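You operate a simulated robot arm through the tools that you are given. There is no shell and no other tool.

You run a simulated robot arm. Do the job below in one go: nothing can be reset, and whatever is moved stays where it is left.

TASK
The pegs stand too high: set the gap wheel to 15 mm and run the base again.
Fine: carriage in and locked, guard down, one cycle on the green button.

Only the result counts: the job must be done as asked and must still hold three seconds after the hand-in. Knocking over, shifting, dropping, spilling or breaking anything else fails it.

THE ROBOT
A 7-joint arm with a two-finger parallel gripper, fixed in place. Base frame: the origin is on the floor under the middle of its stand, x ahead of it, y to its left, z up. Readings come in m, degrees, newtons and seconds.
It reaches about 1.524 m from its shoulder. Its first joint turns from -149.0 to 149.0 degrees. Payload 3.5 kg.
Tool frame: the origin (TCP) lies between the finger pads and is the grasp point; the fingertips stand 0.023 m ahead of it; z points along the fingers, y is the line along which they close. Largest opening 0.094 m; finger width 0.038, thickness 0.01; the body of the gripper, 0.054 by 0.096 m, starts 0.039 m behind the TCP.
Orientation is that of the tool frame in the base frame, as a unit quaternion [x, y, z, w]. With the fingers straight down and closing along the base's y, the tool's x points along the base's -x, its y along +y and its z along -z.

THE INTERFACE
- The arm moves only by the tool jog_arm. Its argument "steps" is a list of rows, each an object (a shift or turn left out is 0, a gripper value left out holds the last) with "slide": the shift along the tool's x, y, z in units of 50 mm (1.0 is 50 mm), a list of three; "delta_rot": the turn, a rotation vector about the tool's x, y, z in units of 8 degrees (1.0 is 8 degrees), a list of three; "claw": the finger opening in m, from 0 to 0.094. In form: [{"slide": [dx, dy, dz], "delta_rot": [rx, ry, rz], "claw": claw}, ...]. A call has 1 to 20 rows; each row shifts and turns the commanded pose from where the row before left it, along the tool's axes as they then stand. A call with a number of a shift or a turn outside -1 to 1 is refused whole. Rows are played at 5 a second. More than 0.05 m and 8.6 degrees between two rows, or a gripper value outside its range, and nothing of the call is played. Where a pose cannot be reached the arm comes as near as it can. A force on the tool above 90 N (or 10 N above the force at the start of the call, whichever is more), or a blocked arm, ends the call early, and 0.2 s more pass. The fingers move at their own pace (about 0.153 m/s each) and stop on an object; they squeeze with about 37 N. The grip force told is the motor's: it shows also when the fingers shut on nothing. Time passes only in rows, and 0.2 s behind the last, so rows that do not move let the fingers close. It gives the time, the measured TCP pose, the force on the tool (base axes), the opening and the grip force at its end, in the units of the frame above (readings bear some noise), with the torque about the TCP (base axes, N m) and any sound that the robot's microphone picked up, and new pictures: "pictures" is both (left out), scene, wrist or none.
- Cameras (640 x 400 px; columns grow to the right, rows downward): "scene" is fixed at [0.051, -0.6513, 1.324]; the picture's right is [0.70, -0.71, 0.00], its down [-0.27, -0.27, -0.93] and it looks along [0.66, 0.65, -0.38] (base axes); focal length 334 px, centre (320, 200). "wrist" rides on the gripper at [0.086, 0.016, -0.074] in the tool frame; the picture's right is [-0.18, 0.98, 0.00], its down [-0.58, -0.11, -0.81] and it looks along [-0.79, -0.15, 0.59] (tool axes); focal length 243 px, centre (320, 200). There is no depth. A picture from a camera that has moved, and an enlarged one, comes with that camera's place and axes in the base frame and with its lens.
- enlarge(camera, box): a new picture of the part [left, top, right, bottom] of that camera's present view, enlarged. The clock stands still meanwhile.
- job_done(): hands the job in; it is judged then, once.

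Nothing tells you positions but the pictures and the camera data. Unless the task says otherwise, let go and move clear before handing in.

The tools are called after ">>>" by a JSON object that holds its "name" and its "arguments". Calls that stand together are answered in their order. jog_arm: Moves the arm, as the interface text tells. Its arguments: {"type":"object","properties":{"steps":{"type":"array","items":{"type":"object","properties":{"slide":{"type":"array","items":{"type":"number"}},"delta_rot":{"type":"array","items":{"type":"number"}},"claw":{"type":"number"}}}},"pictures":{"type":"string","enum":["both","scene","wrist","none"]}},"required":["steps"]} The other tools are called the same way: enlarge (camera, box) takes an enlarged picture of a part of a camera's view; job_done () hands the job in.

At the start:

```text
t: 0.0
tcp_pos: [0.6766, 0.3743, 1.0692]
ee_rot: [0.0, 1.0, 0.0, 0.0]
contact_force: [-0.8, -0.8, -0.9]
torque: [-0.02, 0.01, 0.01]
finger_gap: 0.0941
gripper_force: 0.0
```

scene: 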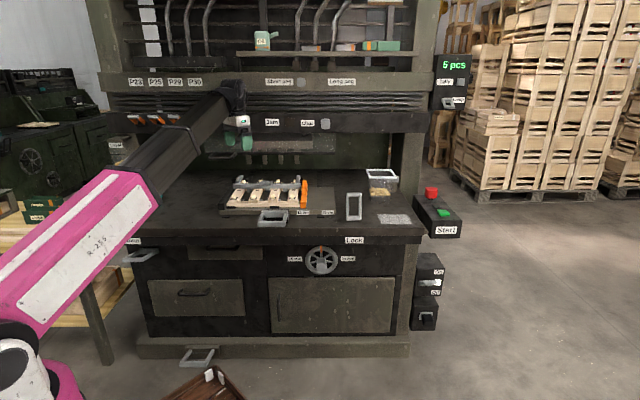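
wrist: 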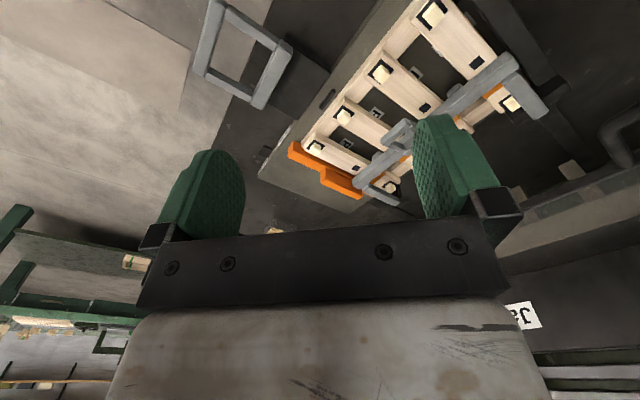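

I see a press-like machine with a carriage carrying a wooden base, a handwheel on the front, a guard, a start box on the right and a lock lever. I will look closer at the parts before moving anything.

>>> {"name": "enlarge", "arguments": {"camera": "scene", "box": [220, 150, 480, 310]}}

>>> {"name": "enlarge", "arguments": {"camera": "scene", "box": [100, 60, 340, 210]}}

>>> {"name": "enlarge", "arguments": {"camera": "scene", "box": [380, 40, 480, 110]}}

>>> {"name": "enlarge", "arguments": {"camera": "scene", "box": [270, 230, 380, 290]}}

>>> {"name": "enlarge", "arguments": {"camera": "scene", "box": [390, 160, 490, 340]}}

>>> {"name": "enlarge", "arguments": {"camera": "scene", "box": [100, 230, 300, 400]}}

```text
2.46 times, centred on (350, 230) of scene
camera zoom: at [0.051, -0.6513, 1.324], right [0.7, -0.71, 0.0], down [-0.27, -0.27, -0.93], along [0.66, 0.65, -0.38], focal length 822 px, centre (246, 126)
```

zoom: 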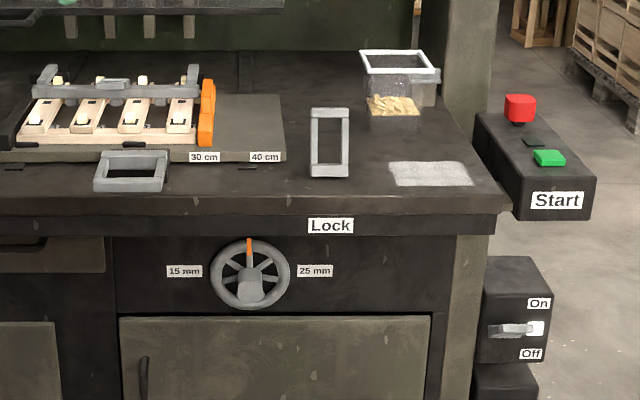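

```text
2.67 times, centred on (220, 135) of scene
camera zoom: at [0.051, -0.6513, 1.324], right [0.7, -0.71, 0.0], down [-0.27, -0.27, -0.93], along [0.66, 0.65, -0.38], focal length 891 px, centre (587, 373)
```

zoom: 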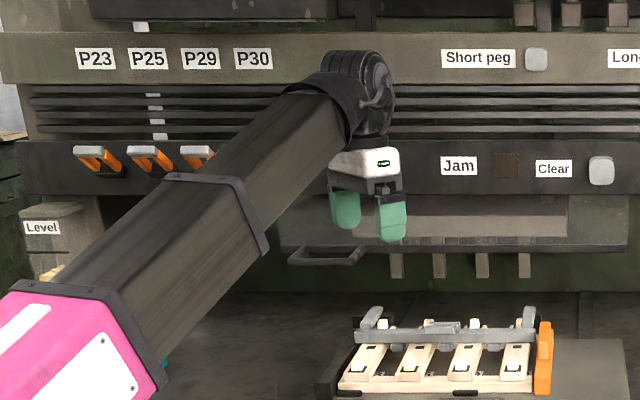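

```text
5.71 times, centred on (430, 75) of scene
camera zoom: at [0.051, -0.6513, 1.324], right [0.7, -0.71, 0.0], down [-0.27, -0.27, -0.93], along [0.66, 0.65, -0.38], focal length 1909 px, centre (-309, 914)
```

zoom: 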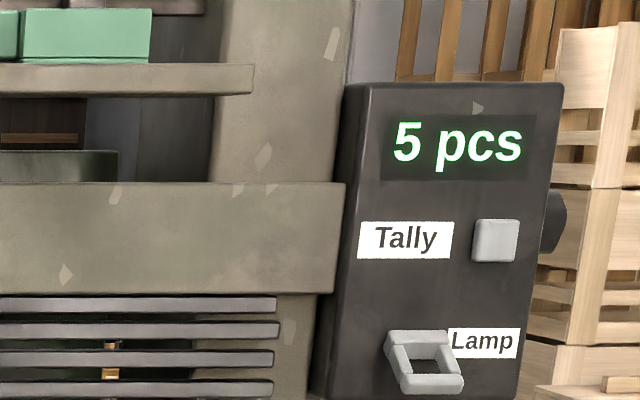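

```text
5.82 times, centred on (325, 260) of scene
camera zoom: at [0.051, -0.6513, 1.324], right [0.7, -0.71, 0.0], down [-0.27, -0.27, -0.93], along [0.66, 0.65, -0.38], focal length 1943 px, centre (291, -149)
```

zoom: 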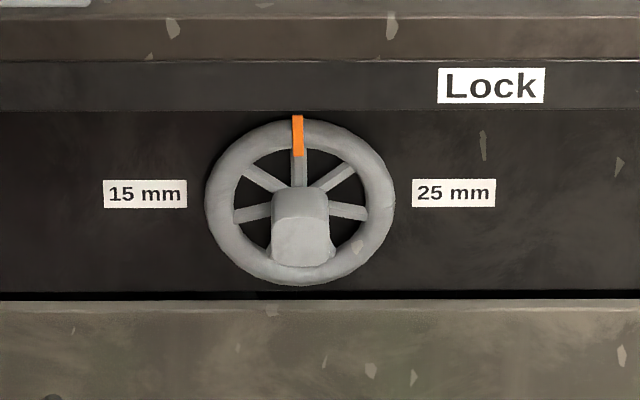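

```text
2.22 times, centred on (440, 250) of scene
camera zoom: at [0.051, -0.6513, 1.324], right [0.7, -0.71, 0.0], down [-0.27, -0.27, -0.93], along [0.66, 0.65, -0.38], focal length 742 px, centre (53, 89)
```

zoom: 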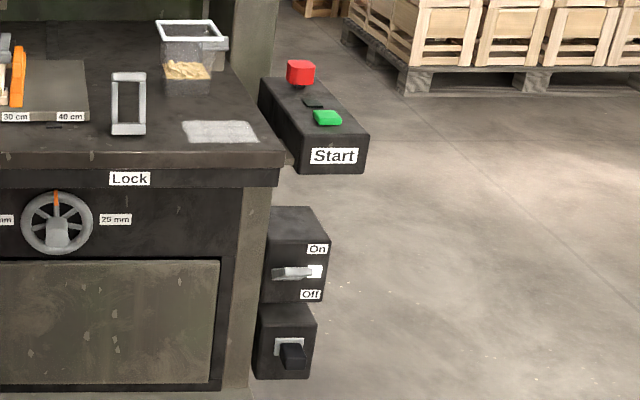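

```text
2.35 times, centred on (200, 315) of scene
camera zoom: at [0.051, -0.6513, 1.324], right [0.7, -0.71, 0.0], down [-0.27, -0.27, -0.93], along [0.66, 0.65, -0.38], focal length 786 px, centre (602, -71)
```

zoom: 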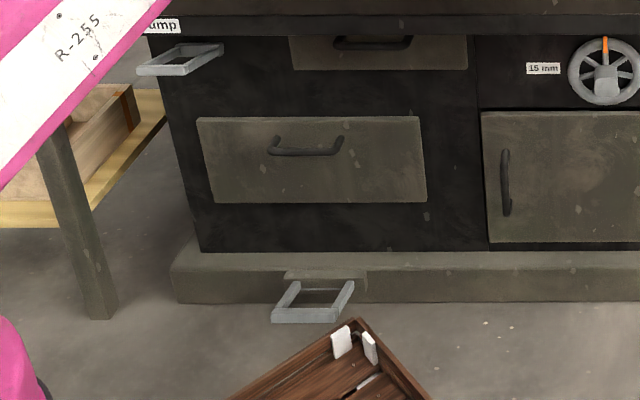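

The wheel pointer stands straight up between 15 mm (left) and 25 mm (right); the carriage seems to be out in front with the base on it. I'll zoom in further on the switches, guard and carriage before moving.

>>> {"name": "enlarge", "arguments": {"camera": "scene", "box": [405, 240, 455, 335]}}

>>> {"name": "enlarge", "arguments": {"camera": "scene", "box": [410, 175, 470, 245]}}

>>> {"name": "enlarge", "arguments": {"camera": "scene", "box": [190, 120, 350, 220]}}

>>> {"name": "enlarge", "arguments": {"camera": "scene", "box": [210, 165, 370, 250]}}

>>> {"name": "enlarge", "arguments": {"camera": "scene", "box": [240, 60, 400, 160]}}

>>> {"name": "enlarge", "arguments": {"camera": "wrist", "box": [180, 0, 580, 250]}}

>>> {"name": "enlarge", "arguments": {"camera": "wrist", "box": [480, 100, 640, 400]}}

>>> {"name": "enlarge", "arguments": {"camera": "scene", "box": [80, 100, 160, 280]}}

```text
4.21 times, centred on (430, 288) of scene
camera zoom: at [0.051, -0.6513, 1.324], right [0.7, -0.71, 0.0], down [-0.27, -0.27, -0.93], along [0.66, 0.65, -0.38], focal length 1406 px, centre (-143, -168)
```

zoom: 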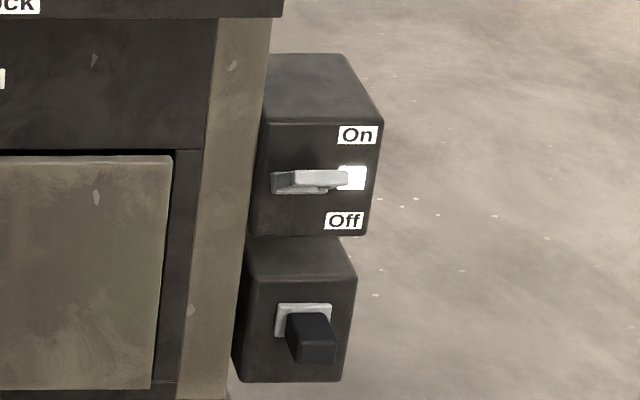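

```text
5.71 times, centred on (440, 210) of scene
camera zoom: at [0.051, -0.6513, 1.324], right [0.7, -0.71, 0.0], down [-0.27, -0.27, -0.93], along [0.66, 0.65, -0.38], focal length 1909 px, centre (-366, 143)
```

zoom: 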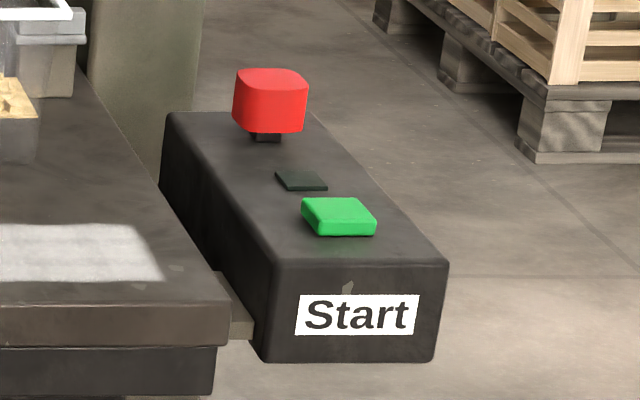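

```text
4.00 times, centred on (270, 170) of scene
camera zoom: at [0.051, -0.6513, 1.324], right [0.7, -0.71, 0.0], down [-0.27, -0.27, -0.93], along [0.66, 0.65, -0.38], focal length 1336 px, centre (520, 320)
```

zoom: 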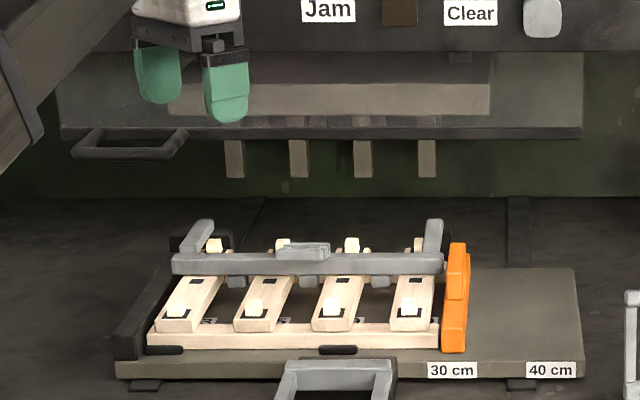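

```text
4.00 times, centred on (290, 208) of scene
camera zoom: at [0.051, -0.6513, 1.324], right [0.7, -0.71, 0.0], down [-0.27, -0.27, -0.93], along [0.66, 0.65, -0.38], focal length 1336 px, centre (440, 170)
```

zoom: 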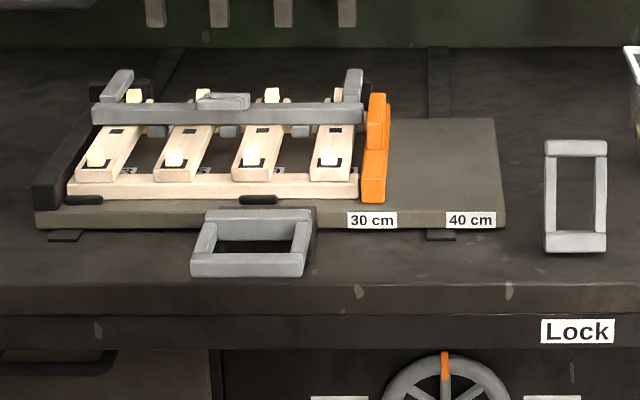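

```text
4.00 times, centred on (320, 110) of scene
camera zoom: at [0.051, -0.6513, 1.324], right [0.7, -0.71, 0.0], down [-0.27, -0.27, -0.93], along [0.66, 0.65, -0.38], focal length 1336 px, centre (320, 560)
```

zoom: 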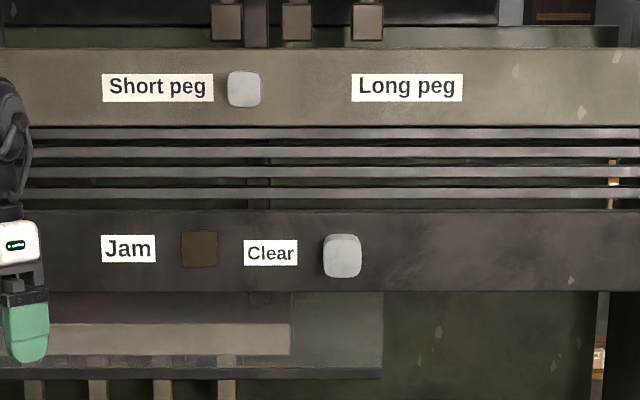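

```text
1.60 times, centred on (380, 125) of wrist
camera zoom: at [0.5907, 0.3907, 1.144], right [0.18, 0.98, 0.0], down [0.58, -0.11, 0.81], along [0.79, -0.15, -0.59], focal length 388 px, centre (224, 320)
```

zoom: 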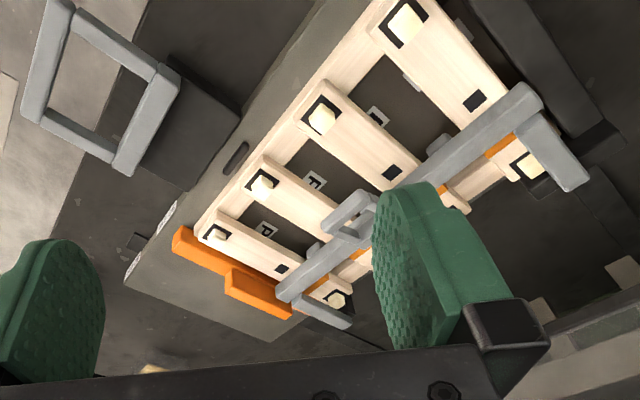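

```text
1.33 times, centred on (560, 250) of wrist
camera zoom: at [0.5907, 0.3907, 1.144], right [0.18, 0.98, 0.0], down [0.58, -0.11, 0.81], along [0.79, -0.15, -0.59], focal length 324 px, centre (0, 133)
```

zoom: 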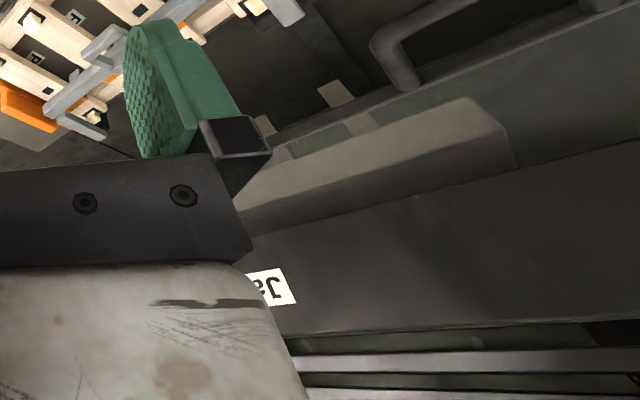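

```text
2.22 times, centred on (120, 190) of scene
camera zoom: at [0.051, -0.6513, 1.324], right [0.7, -0.71, 0.0], down [-0.27, -0.27, -0.93], along [0.66, 0.65, -0.38], focal length 742 px, centre (764, 222)
```

zoom: 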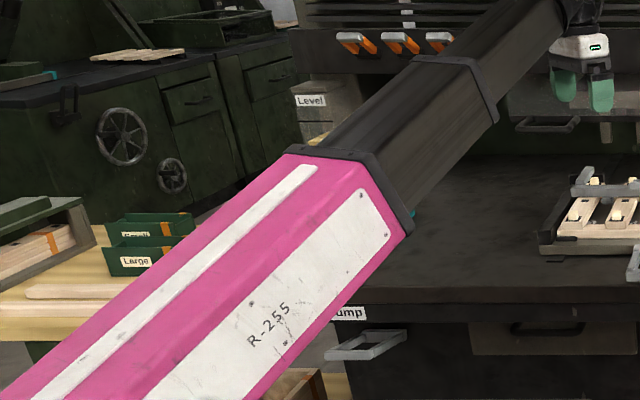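

The machine front runs along base direction u=(0.71,-0.71) with "into the machine" v=(0.71,0.71); by triangulation the carriage handle is at about (0.69,0.22,0.785) and the wheel near z≈0.61 below it. I'll swing the gripper to face the machine and back off to get a better look at the lock lever, wheel and guard.

>>> {"name": "jog_arm", "arguments": {"steps": [{"delta_rot": [0, 0, -0.9375]}, {"delta_rot": [0, 0, -0.9375]}, {"delta_rot": [0, 0, -0.9375]}, {"delta_rot": [0, 0, -0.9375]}, {"delta_rot": [0, 0, -0.9375]}, {"delta_rot": [0, 0, -0.9375]}, {"slide": [0.73, -0.59, 0.2]}, {"slide": [0.73, -0.59, 0.2]}, {"slide": [0.73, -0.59, 0.2]}, {"slide": [0.73, -0.59, 0.2]}, {"slide": [0.73, -0.59, 0.2]}, {"slide": [0.73, -0.59, 0.2]}, {"slide": [0.73, -0.59, 0.2]}, {"slide": [0.73, -0.59, 0.2]}, {}]}}

```text
t: 1.1
tcp_pos: [0.6798, 0.3747, 1.0695]
ee_rot: [-0.254, 0.967, 0.001, 0.007]
contact_force: [3.7, -2.1, -5.9]
torque: [0.24, -0.15, 0.2]
finger_gap: 0.094
gripper_force: 0.1
stopped in row 5: the force on the tool passed its limit at 102 N (the readings are from after the stop); the commanded pose is now the measured one
camera wrist: at [0.5952, 0.3463, 1.1428], right [-0.32, 0.95, 0.0], down [0.55, 0.19, 0.82], along [0.77, 0.26, -0.58], focal length 243 px, centre (320, 200)
```

scene: 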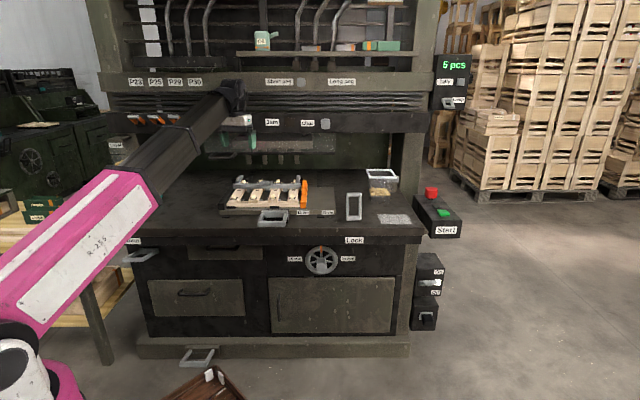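
wrist: 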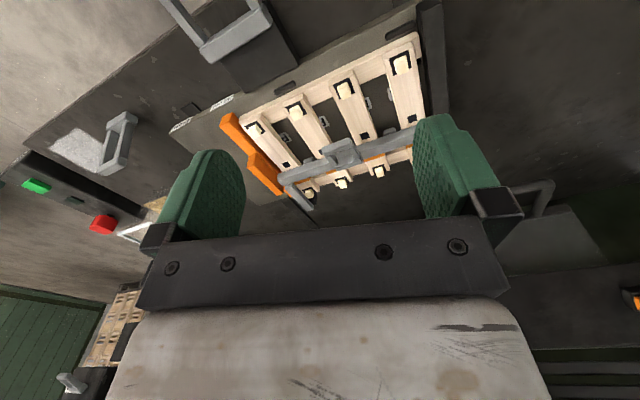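

The turn stopped early with a force spike though nothing obvious is near the gripper; I'll look closely at the wrist region before going on.

>>> {"name": "enlarge", "arguments": {"camera": "scene", "box": [170, 60, 330, 160]}}

>>> {"name": "enlarge", "arguments": {"camera": "wrist", "box": [0, 0, 320, 200]}}

>>> {"name": "enlarge", "arguments": {"camera": "wrist", "box": [400, 100, 640, 400]}}

```text
4.00 times, centred on (250, 110) of scene
camera zoom: at [0.051, -0.6513, 1.324], right [0.7, -0.71, 0.0], down [-0.27, -0.27, -0.93], along [0.66, 0.65, -0.38], focal length 1336 px, centre (600, 560)
```

zoom: 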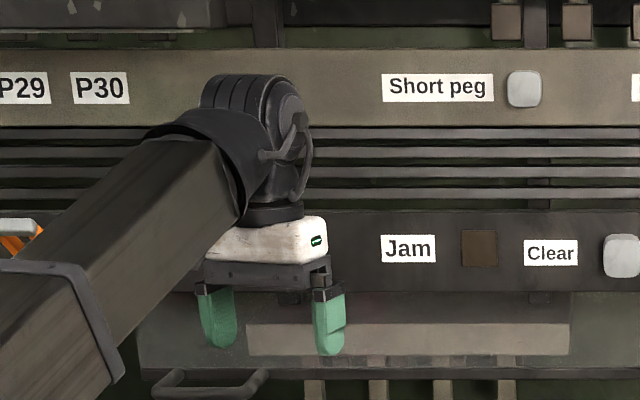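

```text
2.00 times, centred on (160, 100) of wrist
camera zoom: at [0.5952, 0.3463, 1.1428], right [-0.32, 0.95, 0.0], down [0.55, 0.19, 0.82], along [0.77, 0.26, -0.58], focal length 485 px, centre (640, 400)
```

zoom: 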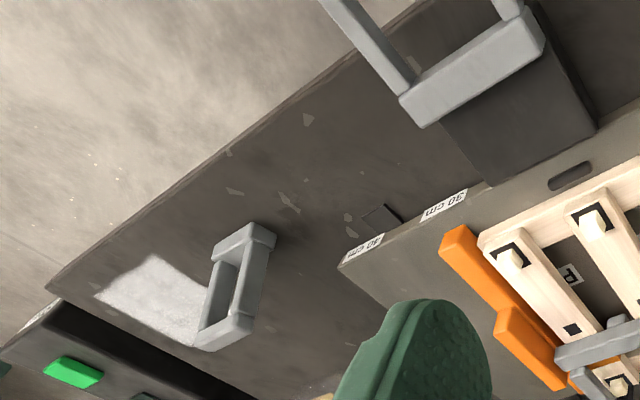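

```text
1.33 times, centred on (520, 250) of wrist
camera zoom: at [0.5952, 0.3463, 1.1428], right [-0.32, 0.95, 0.0], down [0.55, 0.19, 0.82], along [0.77, 0.26, -0.58], focal length 324 px, centre (53, 133)
```

zoom: 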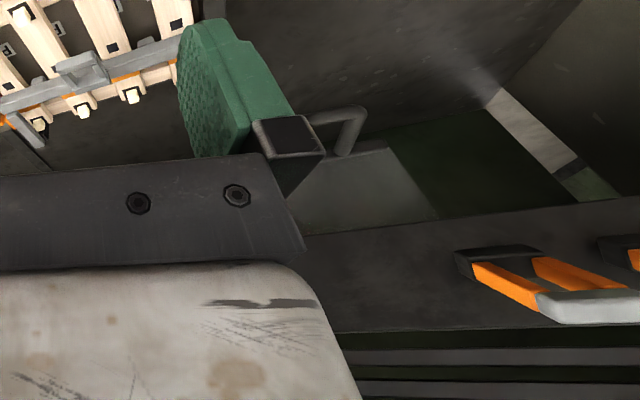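

No contact is visible in either picture; the camera side of the hand was swinging toward the forearm, so that may be the cause. I'll keep this orientation and slide back and to the right at a gentle pace to survey the lock, wheel and start box.

>>> {"name": "jog_arm", "arguments": {"steps": [{"delta_rot": [0, 0, 0.5]}, {"slide": [0.3, -0.25, 0]}, {"slide": [0.6, -0.5, 0]}, {"slide": [0.6, -0.5, 0]}, {"slide": [0.6, -0.5, 0]}, {"slide": [0.6, -0.5, 0]}, {"slide": [0.6, -0.5, 0]}, {"slide": [0.6, -0.5, 0]}, {"slide": [0.6, -0.5, 0]}, {"slide": [0.4, -0.3, 0]}, {}]}}

```text
t: 1.9
tcp_pos: [0.656, 0.3187, 1.0709]
ee_rot: [-0.213, 0.977, 0.003, 0.017]
contact_force: [7.3, -0.6, -14.1]
torque: [0.31, -0.62, 0.21]
finger_gap: 0.0941
gripper_force: 0.0
stopped in row 4: the force on the tool passed its limit at 102 N (the readings are from after the stop); the commanded pose is now the measured one
camera wrist: at [0.5681, 0.2962, 1.1413], right [-0.24, 0.97, 0.0], down [0.55, 0.13, 0.83], along [0.8, 0.2, -0.56], focal length 243 px, centre (320, 200)
```

scene: 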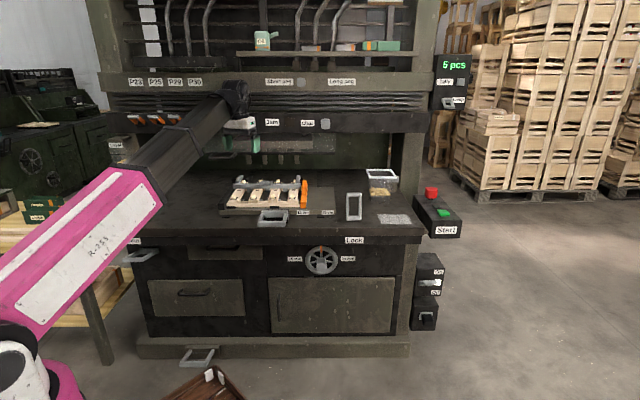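
wrist: 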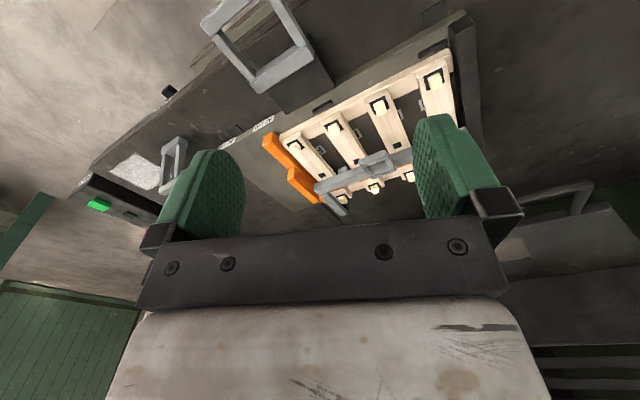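

Again a spike in free air, and the tool got tilted slightly: the hand seems to press against its own forearm in this folded pose. I'll pitch the hand outward, away from the forearm, while easing off.

>>> {"name": "jog_arm", "arguments": {"steps": [{"slide": [-0.3, 0, 0], "delta_rot": [0, -0.4, 0]}, {"slide": [-0.4, 0, 0], "delta_rot": [0, -0.7, 0]}, {"slide": [-0.4, 0, 0], "delta_rot": [0, -0.8, 0]}, {"slide": [-0.4, 0, 0], "delta_rot": [0, -0.8, 0]}, {}]}}

```text
t: 3.1
tcp_pos: [0.7225, 0.3496, 1.0825]
ee_rot: [-0.208, 0.957, 0.043, 0.198]
contact_force: [0.6, -0.2, 0.4]
torque: [0.02, -0.02, 0.01]
finger_gap: 0.0943
gripper_force: 0.0
camera wrist: at [0.6171, 0.3184, 1.1153], right [-0.25, 0.96, 0.07], down [0.24, -0.01, 0.97], along [0.94, 0.26, -0.23], focal length 243 px, centre (320, 200)
```

scene: 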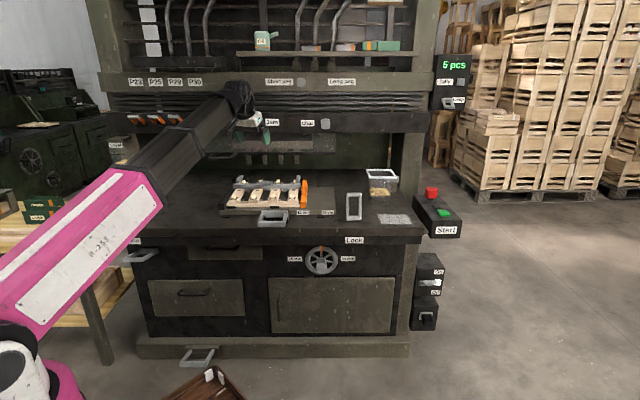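
wrist: 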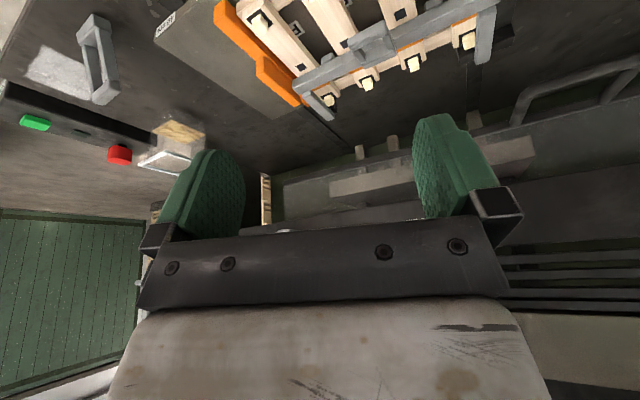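

Force is back to zero, so that was the arm touching itself. I'll keep pitching the hand up toward horizontal and then turn it to face straight into the machine.

>>> {"name": "jog_arm", "arguments": {"steps": [{"delta_rot": [0, -0.8, 0]}, {"delta_rot": [0, -0.8, 0]}, {"delta_rot": [0, -0.8, 0]}, {"delta_rot": [0, -0.8, 0]}, {"delta_rot": [0, -0.8, 0]}, {"delta_rot": [0, -0.8, 0]}, {"delta_rot": [0, -0.8, 0]}, {"delta_rot": [0, -0.8, 0]}, {"delta_rot": [0, -0.8, 0]}, {}]}}

```text
t: 5.3
tcp_pos: [0.7216, 0.348, 1.0822]
ee_rot: [-0.161, 0.743, 0.137, 0.635]
contact_force: [-1.4, -0.5, -0.1]
torque: [-0.04, -0.02, -0.02]
finger_gap: 0.094
gripper_force: 0.1
camera wrist: at [0.6361, 0.3271, 1.0078], right [-0.38, 0.91, 0.18], down [-0.6, -0.39, 0.7], along [0.71, 0.16, 0.69], focal length 243 px, centre (320, 200)
```

scene: 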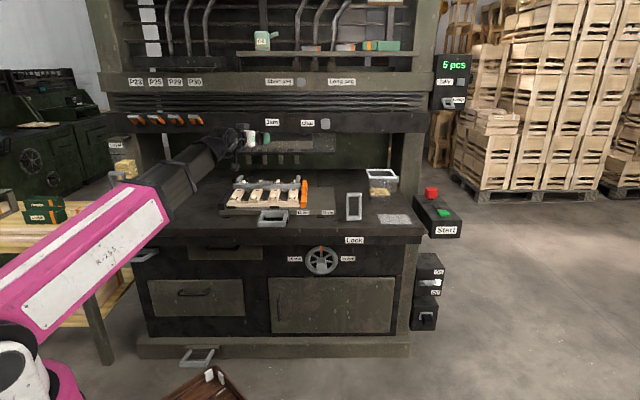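
wrist: 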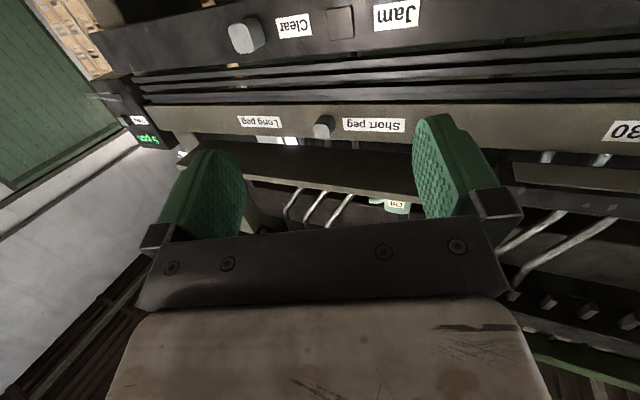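

The hand is now nearly horizontal. I'll square it to face straight into the machine and roll it so the camera comes round to the side and then above.

>>> {"name": "jog_arm", "arguments": {"steps": [{"slide": [0, 0, -0.4], "delta_rot": [-0.65, -0.28, 0]}, {"slide": [0, 0, -0.4], "delta_rot": [-0.65, -0.28, 0]}, {"slide": [0, 0, -0.4], "delta_rot": [-0.65, -0.28, 0]}, {"slide": [0, 0, -0.4], "delta_rot": [-0.65, -0.28, 0]}, {"delta_rot": [0, 0, 0.8]}, {"delta_rot": [0, 0, 0.8]}, {"delta_rot": [0, 0, 0.8]}, {"delta_rot": [0, 0, 0.8]}, {"delta_rot": [0, 0, 0.8]}, {"delta_rot": [0, 0, 0.8]}, {"delta_rot": [0, 0, 0.8]}, {"delta_rot": [0, 0, 0.8]}, {"delta_rot": [0, 0, 0.8]}, {"delta_rot": [0, 0, 0.8]}, {"delta_rot": [0, 0, 0.8]}, {"delta_rot": [0, 0, 0.8]}, {"delta_rot": [0, 0, 0.8]}, {"delta_rot": [0, 0, 0.8]}, {}]}}

```text
t: 9.3
tcp_pos: [0.6546, 0.3066, 1.0891]
ee_rot: [0.276, 0.649, 0.658, 0.263]
contact_force: [0.3, -0.5, 0.7]
torque: [0.01, 0.03, 0.03]
finger_gap: 0.0942
gripper_force: 0.1
camera wrist: at [0.5412, 0.3143, 1.107], right [0.14, -0.15, 0.98], down [-0.16, -0.98, -0.13], along [0.98, -0.14, -0.16], focal length 243 px, centre (320, 200)
```

scene: 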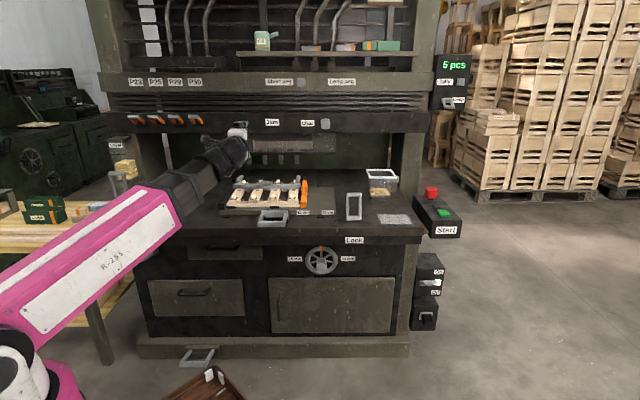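
wrist: 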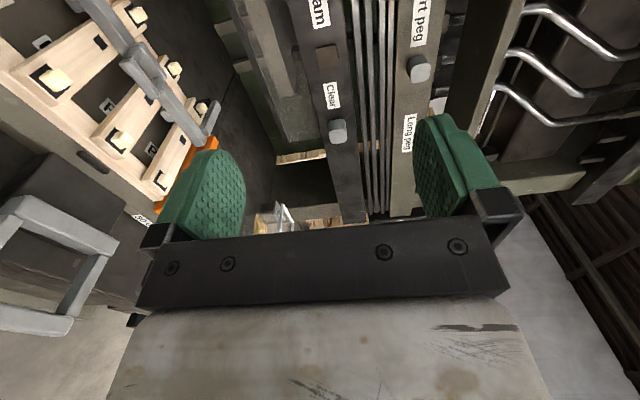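

Now the tool points straight in (z along v) with y up. I'll roll another 90° so the camera is on top, giving an upright view.

>>> {"name": "jog_arm", "arguments": {"steps": [{"delta_rot": [0, 0, 0.8]}, {"delta_rot": [0, 0, 0.8]}, {"delta_rot": [0, 0, 0.8]}, {"delta_rot": [0, 0, 0.8]}, {"delta_rot": [0, 0, 0.8]}, {"delta_rot": [0, 0, 0.8]}, {"delta_rot": [0, 0, 0.8]}, {"delta_rot": [0, 0, 0.8]}, {"delta_rot": [0, 0, 0.8]}, {"delta_rot": [0, 0, 0.8]}, {"delta_rot": [0, 0, 0.8]}, {"delta_rot": [0, 0, 0.8]}, {"delta_rot": [0, 0, 0.8]}, {"delta_rot": [0, 0, 0.8]}, {}]}}

```text
t: 12.5
tcp_pos: [0.6565, 0.3045, 1.09]
ee_rot: [0.653, 0.266, 0.652, -0.278]
contact_force: [-0.1, -0.5, -1.2]
torque: [0.02, 0.02, -0.02]
finger_gap: 0.0939
gripper_force: 0.2
camera wrist: at [0.6151, 0.2407, 1.1748], right [0.7, -0.69, -0.2], down [-0.65, -0.49, -0.58], along [0.31, 0.54, -0.79], focal length 243 px, centre (320, 200)
```

scene: 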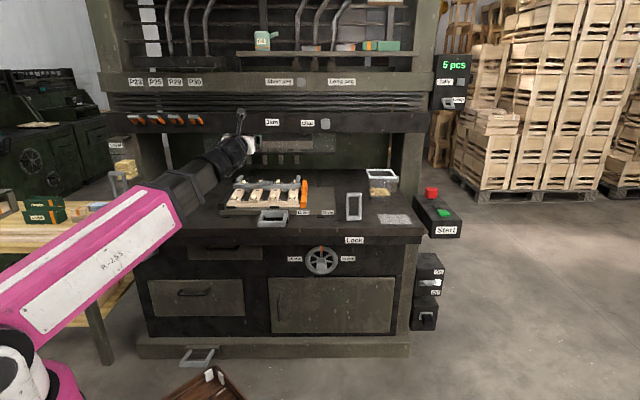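
wrist: 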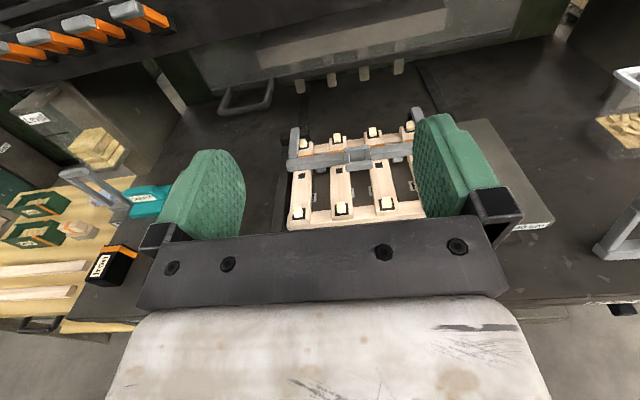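

Upright view obtained and roll range is good. Now I slide right and back to survey the lock lever, wheel and start box.

>>> {"name": "jog_arm", "arguments": {"steps": [{"slide": [-0.1, 0.4, -0.3]}, {"slide": [-0.2, 0.7, -0.5]}, {"slide": [-0.2, 0.7, -0.5]}, {"slide": [-0.2, 0.7, -0.5]}, {"slide": [-0.2, 0.7, -0.5]}, {"slide": [-0.2, 0.7, -0.5]}, {"slide": [-0.2, 0.7, -0.5]}, {"slide": [-0.2, 0.7, -0.5]}, {"slide": [-0.2, 0.5, -0.3]}, {}]}}

```text
t: 14.7
tcp_pos: [0.717, -0.0446, 0.9991]
ee_rot: [0.653, 0.267, 0.652, -0.277]
contact_force: [-0.6, 0.1, -0.2]
torque: [0.01, 0.0, 0.0]
finger_gap: 0.0941
gripper_force: 0.1
camera wrist: at [0.6771, -0.1092, 1.0849], right [0.7, -0.69, -0.2], down [-0.65, -0.49, -0.58], along [0.31, 0.53, -0.79], focal length 243 px, centre (320, 200)
```

scene: 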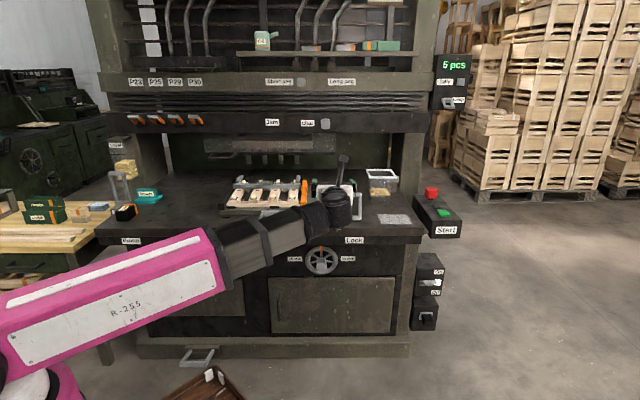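
wrist: 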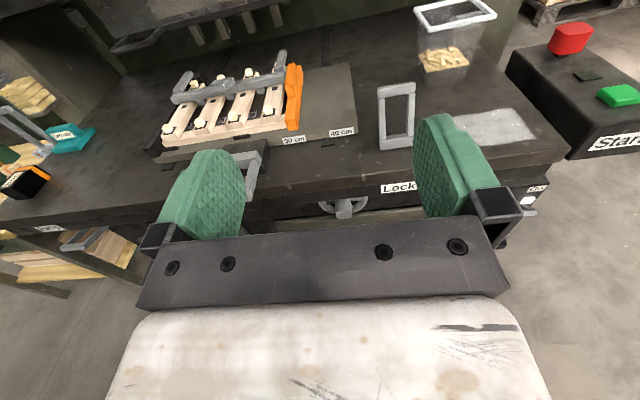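

I can now see the lock lever, carriage and start box from the gripper. Zooming in for detail and triangulation.

>>> {"name": "enlarge", "arguments": {"camera": "wrist", "box": [340, 60, 560, 220]}}

>>> {"name": "enlarge", "arguments": {"camera": "wrist", "box": [480, 0, 640, 220]}}

>>> {"name": "enlarge", "arguments": {"camera": "wrist", "box": [140, 0, 360, 180]}}

>>> {"name": "enlarge", "arguments": {"camera": "scene", "box": [190, 120, 350, 220]}}

>>> {"name": "enlarge", "arguments": {"camera": "scene", "box": [90, 130, 190, 270]}}

```text
2.50 times, centred on (450, 140) of wrist
camera zoom: at [0.6771, -0.1092, 1.0849], right [0.7, -0.69, -0.2], down [-0.65, -0.49, -0.58], along [0.31, 0.53, -0.79], focal length 606 px, centre (-5, 350)
```

zoom: 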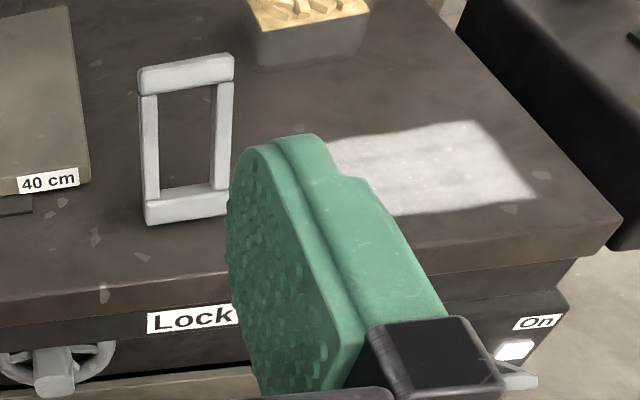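

```text
1.82 times, centred on (560, 110) of wrist
camera zoom: at [0.6771, -0.1092, 1.0849], right [0.7, -0.69, -0.2], down [-0.65, -0.49, -0.58], along [0.31, 0.53, -0.79], focal length 441 px, centre (-116, 364)
```

zoom: 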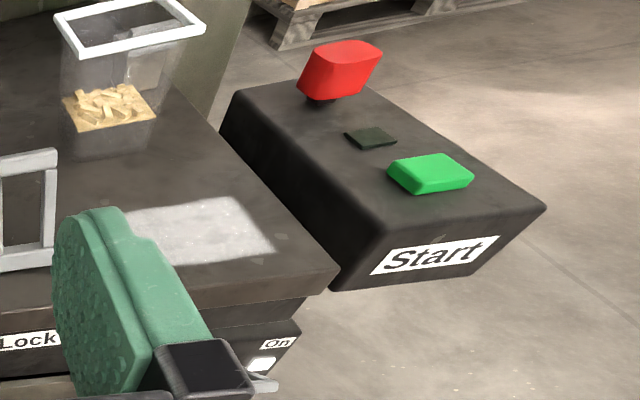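

```text
2.22 times, centred on (250, 90) of wrist
camera zoom: at [0.6771, -0.1092, 1.0849], right [0.7, -0.69, -0.2], down [-0.65, -0.49, -0.58], along [0.31, 0.53, -0.79], focal length 539 px, centre (476, 444)
```

zoom: 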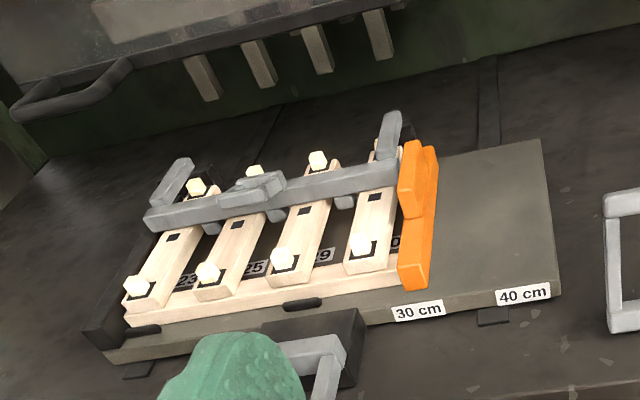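

```text
4.00 times, centred on (270, 170) of scene
camera zoom: at [0.051, -0.6513, 1.324], right [0.7, -0.71, 0.0], down [-0.27, -0.27, -0.93], along [0.66, 0.65, -0.38], focal length 1336 px, centre (520, 320)
```

zoom: 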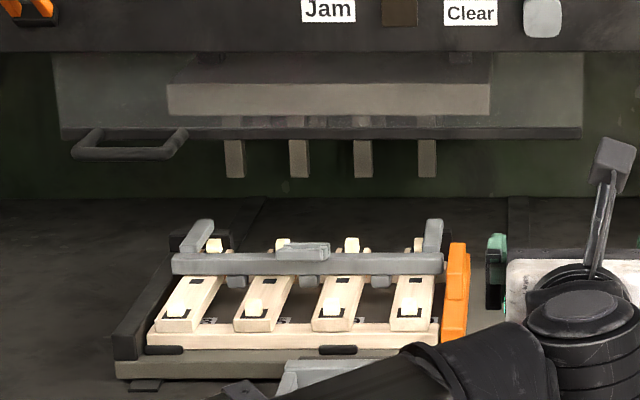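

```text
2.86 times, centred on (140, 200) of scene
camera zoom: at [0.051, -0.6513, 1.324], right [0.7, -0.71, 0.0], down [-0.27, -0.27, -0.93], along [0.66, 0.65, -0.38], focal length 954 px, centre (834, 200)
```

zoom: 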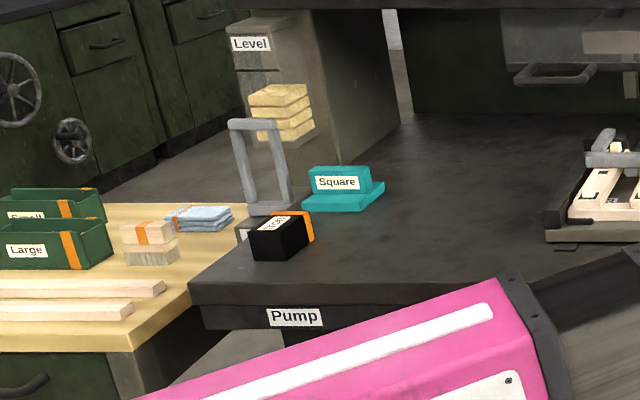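

The lock loop sits at about u=0.64, v=0.77–0.79, standing on the bench and leaning slightly back; the start box is right of the bench. I'll lower the hand in front of the wheel to measure it precisely.

>>> {"name": "jog_arm", "arguments": {"steps": [{"slide": [-0.5, -0.1, -0.2]}, {"slide": [-0.8, -0.1, -0.2]}, {"slide": [-0.8, -0.1, -0.2]}, {"slide": [-0.8, -0.1, -0.2]}, {"slide": [-0.8, -0.1, -0.2]}, {"slide": [-0.8, -0.1, -0.2]}, {"slide": [-0.6, -0.1, -0.2]}, {}]}}

```text
t: 16.5
tcp_pos: [0.6411, -0.0651, 0.7447]
ee_rot: [0.653, 0.266, 0.653, -0.277]
contact_force: [-0.3, -0.1, 0.1]
torque: [0.01, -0.02, 0.0]
finger_gap: 0.094
gripper_force: 0.1
camera wrist: at [0.6011, -0.1306, 0.8308], right [0.7, -0.69, -0.2], down [-0.65, -0.49, -0.58], along [0.31, 0.53, -0.79], focal length 243 px, centre (320, 200)
```

scene: 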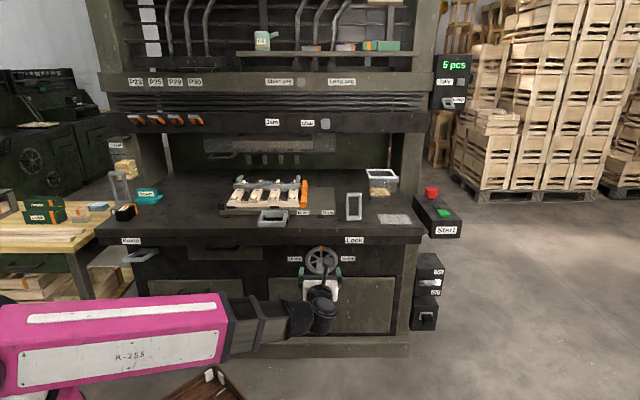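
wrist: 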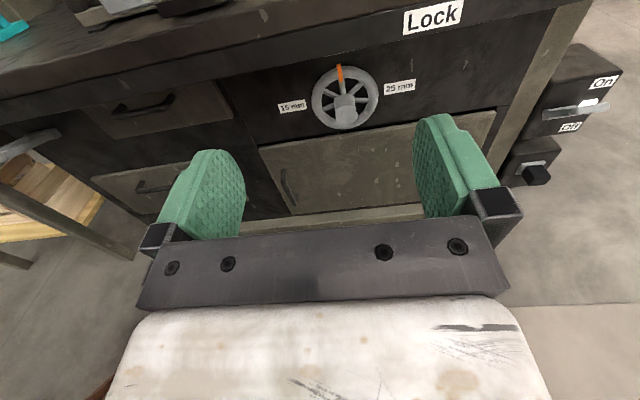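

>>> {"name": "enlarge", "arguments": {"camera": "wrist", "box": [270, 50, 430, 150]}}

>>> {"name": "enlarge", "arguments": {"camera": "wrist", "box": [480, 30, 640, 200]}}

>>> {"name": "enlarge", "arguments": {"camera": "scene", "box": [200, 165, 400, 290]}}

```text
4.00 times, centred on (350, 100) of wrist
camera zoom: at [0.6011, -0.1306, 0.8308], right [0.7, -0.69, -0.2], down [-0.65, -0.49, -0.58], along [0.31, 0.53, -0.79], focal length 970 px, centre (200, 600)
```

zoom: 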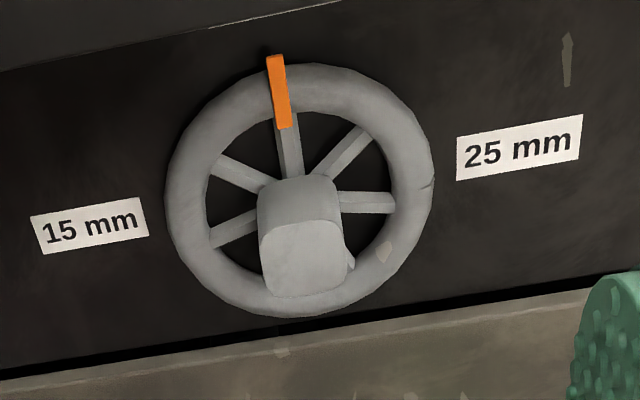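

```text
2.35 times, centred on (560, 115) of wrist
camera zoom: at [0.6011, -0.1306, 0.8308], right [0.7, -0.69, -0.2], down [-0.65, -0.49, -0.58], along [0.31, 0.53, -0.79], focal length 571 px, centre (-245, 400)
```

zoom: 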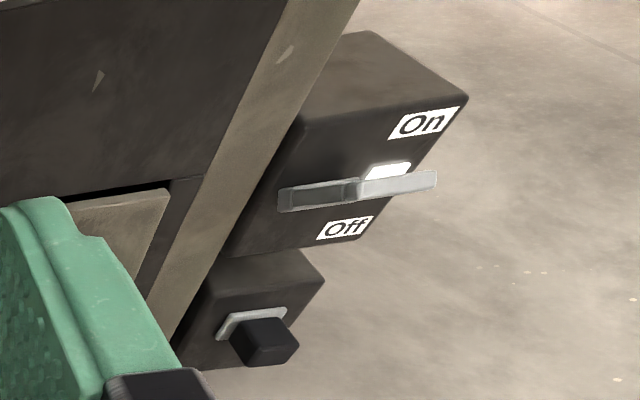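

```text
3.20 times, centred on (300, 228) of scene
camera zoom: at [0.051, -0.6513, 1.324], right [0.7, -0.71, 0.0], down [-0.27, -0.27, -0.93], along [0.66, 0.65, -0.38], focal length 1069 px, centre (384, 112)
```

zoom: 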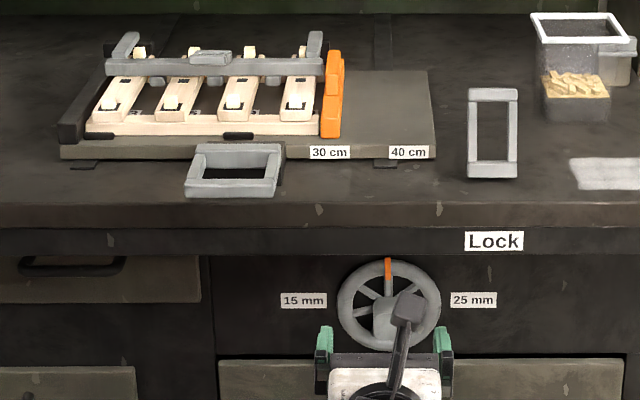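

The hub is a square-ish knob sticking out of the wheel centre; power lamp is lit. The rays to it from both cameras are nearly parallel, so I'll lower the hand for a better triangulation.

>>> {"name": "jog_arm", "arguments": {"steps": [{"slide": [-0.5, 0, 0]}, {"slide": [-0.8, 0, 0]}, {"slide": [-0.8, 0, 0]}, {"slide": [-0.8, 0, 0]}, {}], "pictures": "wrist"}}

>>> {"name": "enlarge", "arguments": {"camera": "wrist", "box": [250, 0, 450, 125]}}

```text
t: 17.7
tcp_pos: [0.6398, -0.0635, 0.5998]
ee_rot: [0.653, 0.267, 0.653, -0.277]
contact_force: [-0.9, 0.1, 0.2]
torque: [0.0, -0.03, -0.02]
finger_gap: 0.094
gripper_force: 0.1
camera wrist: at [0.5984, -0.1277, 0.6861], right [0.7, -0.69, -0.2], down [-0.65, -0.49, -0.58], along [0.31, 0.53, -0.79], focal length 243 px, centre (320, 200)
```

wrist: 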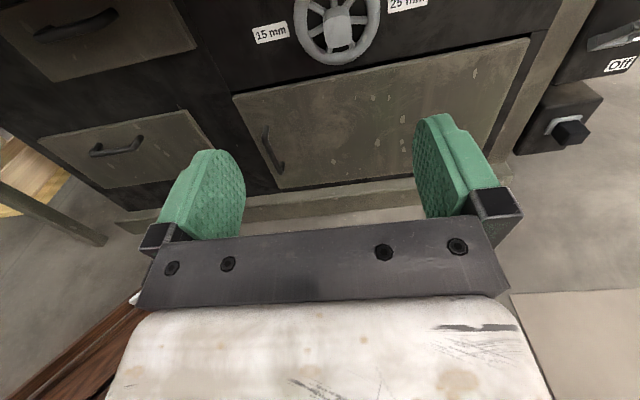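

```text
3.20 times, centred on (350, 62) of wrist
camera zoom: at [0.5984, -0.1277, 0.6861], right [0.7, -0.69, -0.2], down [-0.65, -0.49, -0.58], along [0.31, 0.53, -0.79], focal length 776 px, centre (224, 640)
```

zoom: 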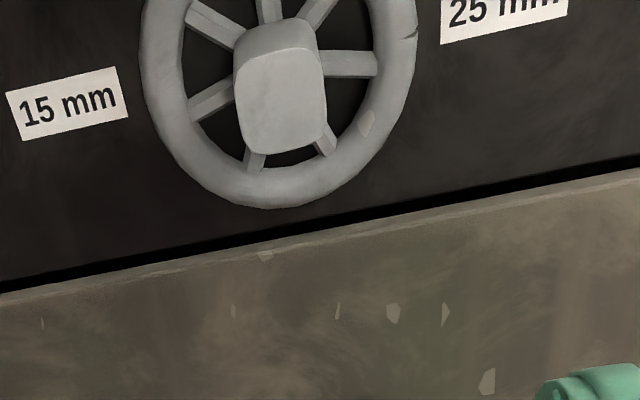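

Triangulated: the wheel axis is at u≈0.509, z≈0.541 and the square knob's front face is at v≈0.755 (panel at v≈0.82). I'll roll the hand so the camera is on the left (fingers above/below the knob) and line up with the axis, staying clear.

>>> {"name": "jog_arm", "arguments": {"steps": [{"delta_rot": [0, 0, -0.8]}, {"delta_rot": [0, 0, -0.8]}, {"delta_rot": [0, 0, -0.8]}, {"delta_rot": [0, 0, -0.8]}, {"delta_rot": [0, 0, -0.8]}, {"delta_rot": [0, 0, -0.8]}, {"delta_rot": [0, 0, -0.8]}, {"delta_rot": [0, 0, -0.8]}, {"delta_rot": [0, 0, -0.8]}, {"delta_rot": [0, 0, -0.8]}, {"delta_rot": [0, 0, -0.8]}, {"delta_rot": [0, 0, -0.8]}, {"delta_rot": [0, 0, -0.8]}, {"delta_rot": [0, 0, -0.8]}, {"slide": [-0.2, -0.4, 0.3]}, {"slide": [0, -0.6, 0.5]}, {"slide": [0, -0.2, 0.5]}, {}]}}

```text
t: 21.5
tcp_pos: [0.6929, -0.0221, 0.5403]
ee_rot: [0.275, 0.649, 0.658, 0.264]
contact_force: [-0.1, 0.2, -0.1]
torque: [0.01, -0.01, -0.01]
finger_gap: 0.0939
gripper_force: 0.0
camera wrist: at [0.5789, -0.0137, 0.5579], right [0.14, -0.15, 0.98], down [-0.16, -0.98, -0.12], along [0.98, -0.14, -0.16], focal length 243 px, centre (320, 200)
```

scene: 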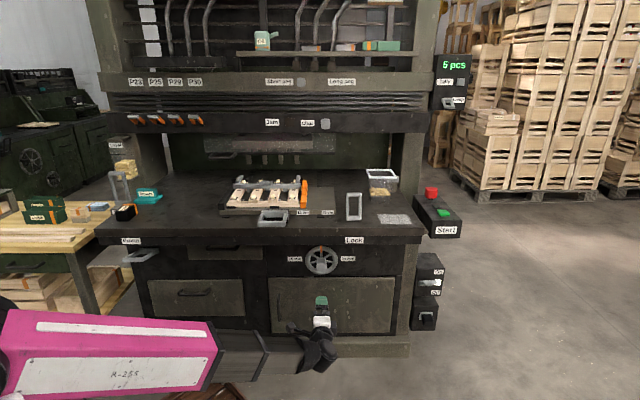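
wrist: 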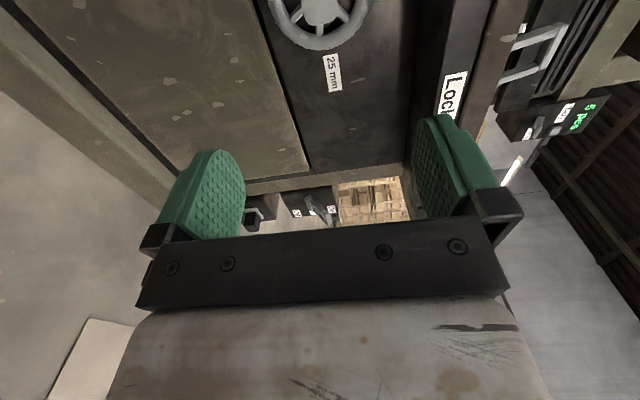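

Aligned at u≈0.506, z≈0.540, about 0.28 m short of the knob. I'll advance part way and check the alignment in the wrist view.

>>> {"name": "jog_arm", "arguments": {"steps": [{"slide": [-0.07, 0, 0.6]}, {"slide": [0, 0, 0.8]}, {"slide": [0, 0, 0.8]}, {"slide": [0, 0, 0.6]}, {}]}}

>>> {"name": "enlarge", "arguments": {"camera": "wrist", "box": [200, 0, 440, 150]}}

```text
t: 22.7
tcp_pos: [0.7943, 0.0736, 0.5405]
ee_rot: [0.275, 0.649, 0.658, 0.264]
contact_force: [0.3, 0.0, 0.0]
torque: [-0.01, 0.01, 0.02]
finger_gap: 0.0939
gripper_force: 0.1
camera wrist: at [0.6801, 0.0821, 0.5573], right [0.14, -0.15, 0.98], down [-0.16, -0.98, -0.12], along [0.98, -0.14, -0.16], focal length 243 px, centre (320, 200)
```

scene: 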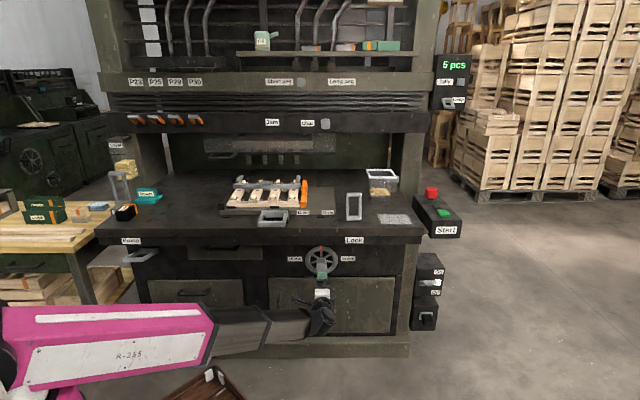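
wrist: 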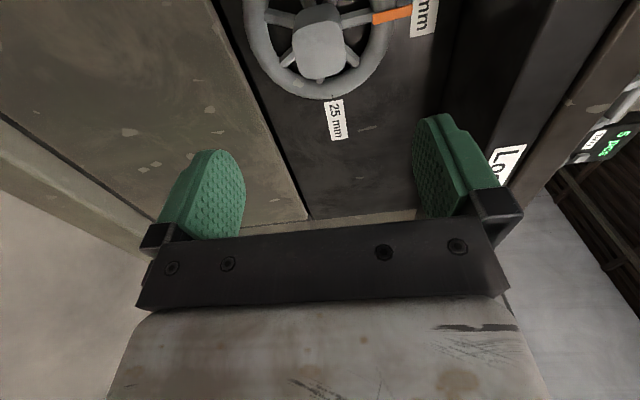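

```text
2.67 times, centred on (320, 75) of wrist
camera zoom: at [0.6801, 0.0821, 0.5573], right [0.14, -0.15, 0.98], down [-0.16, -0.98, -0.12], along [0.98, -0.14, -0.16], focal length 647 px, centre (320, 533)
```

zoom: 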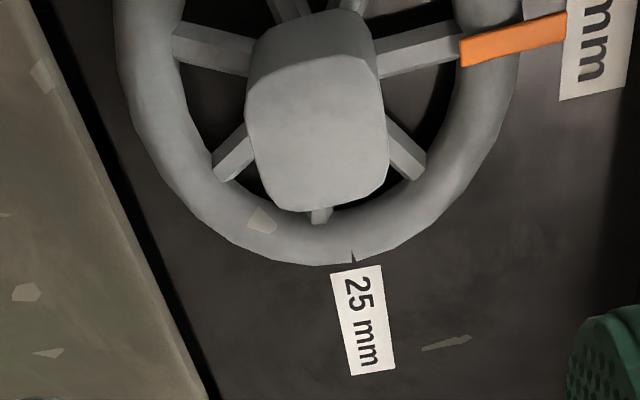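

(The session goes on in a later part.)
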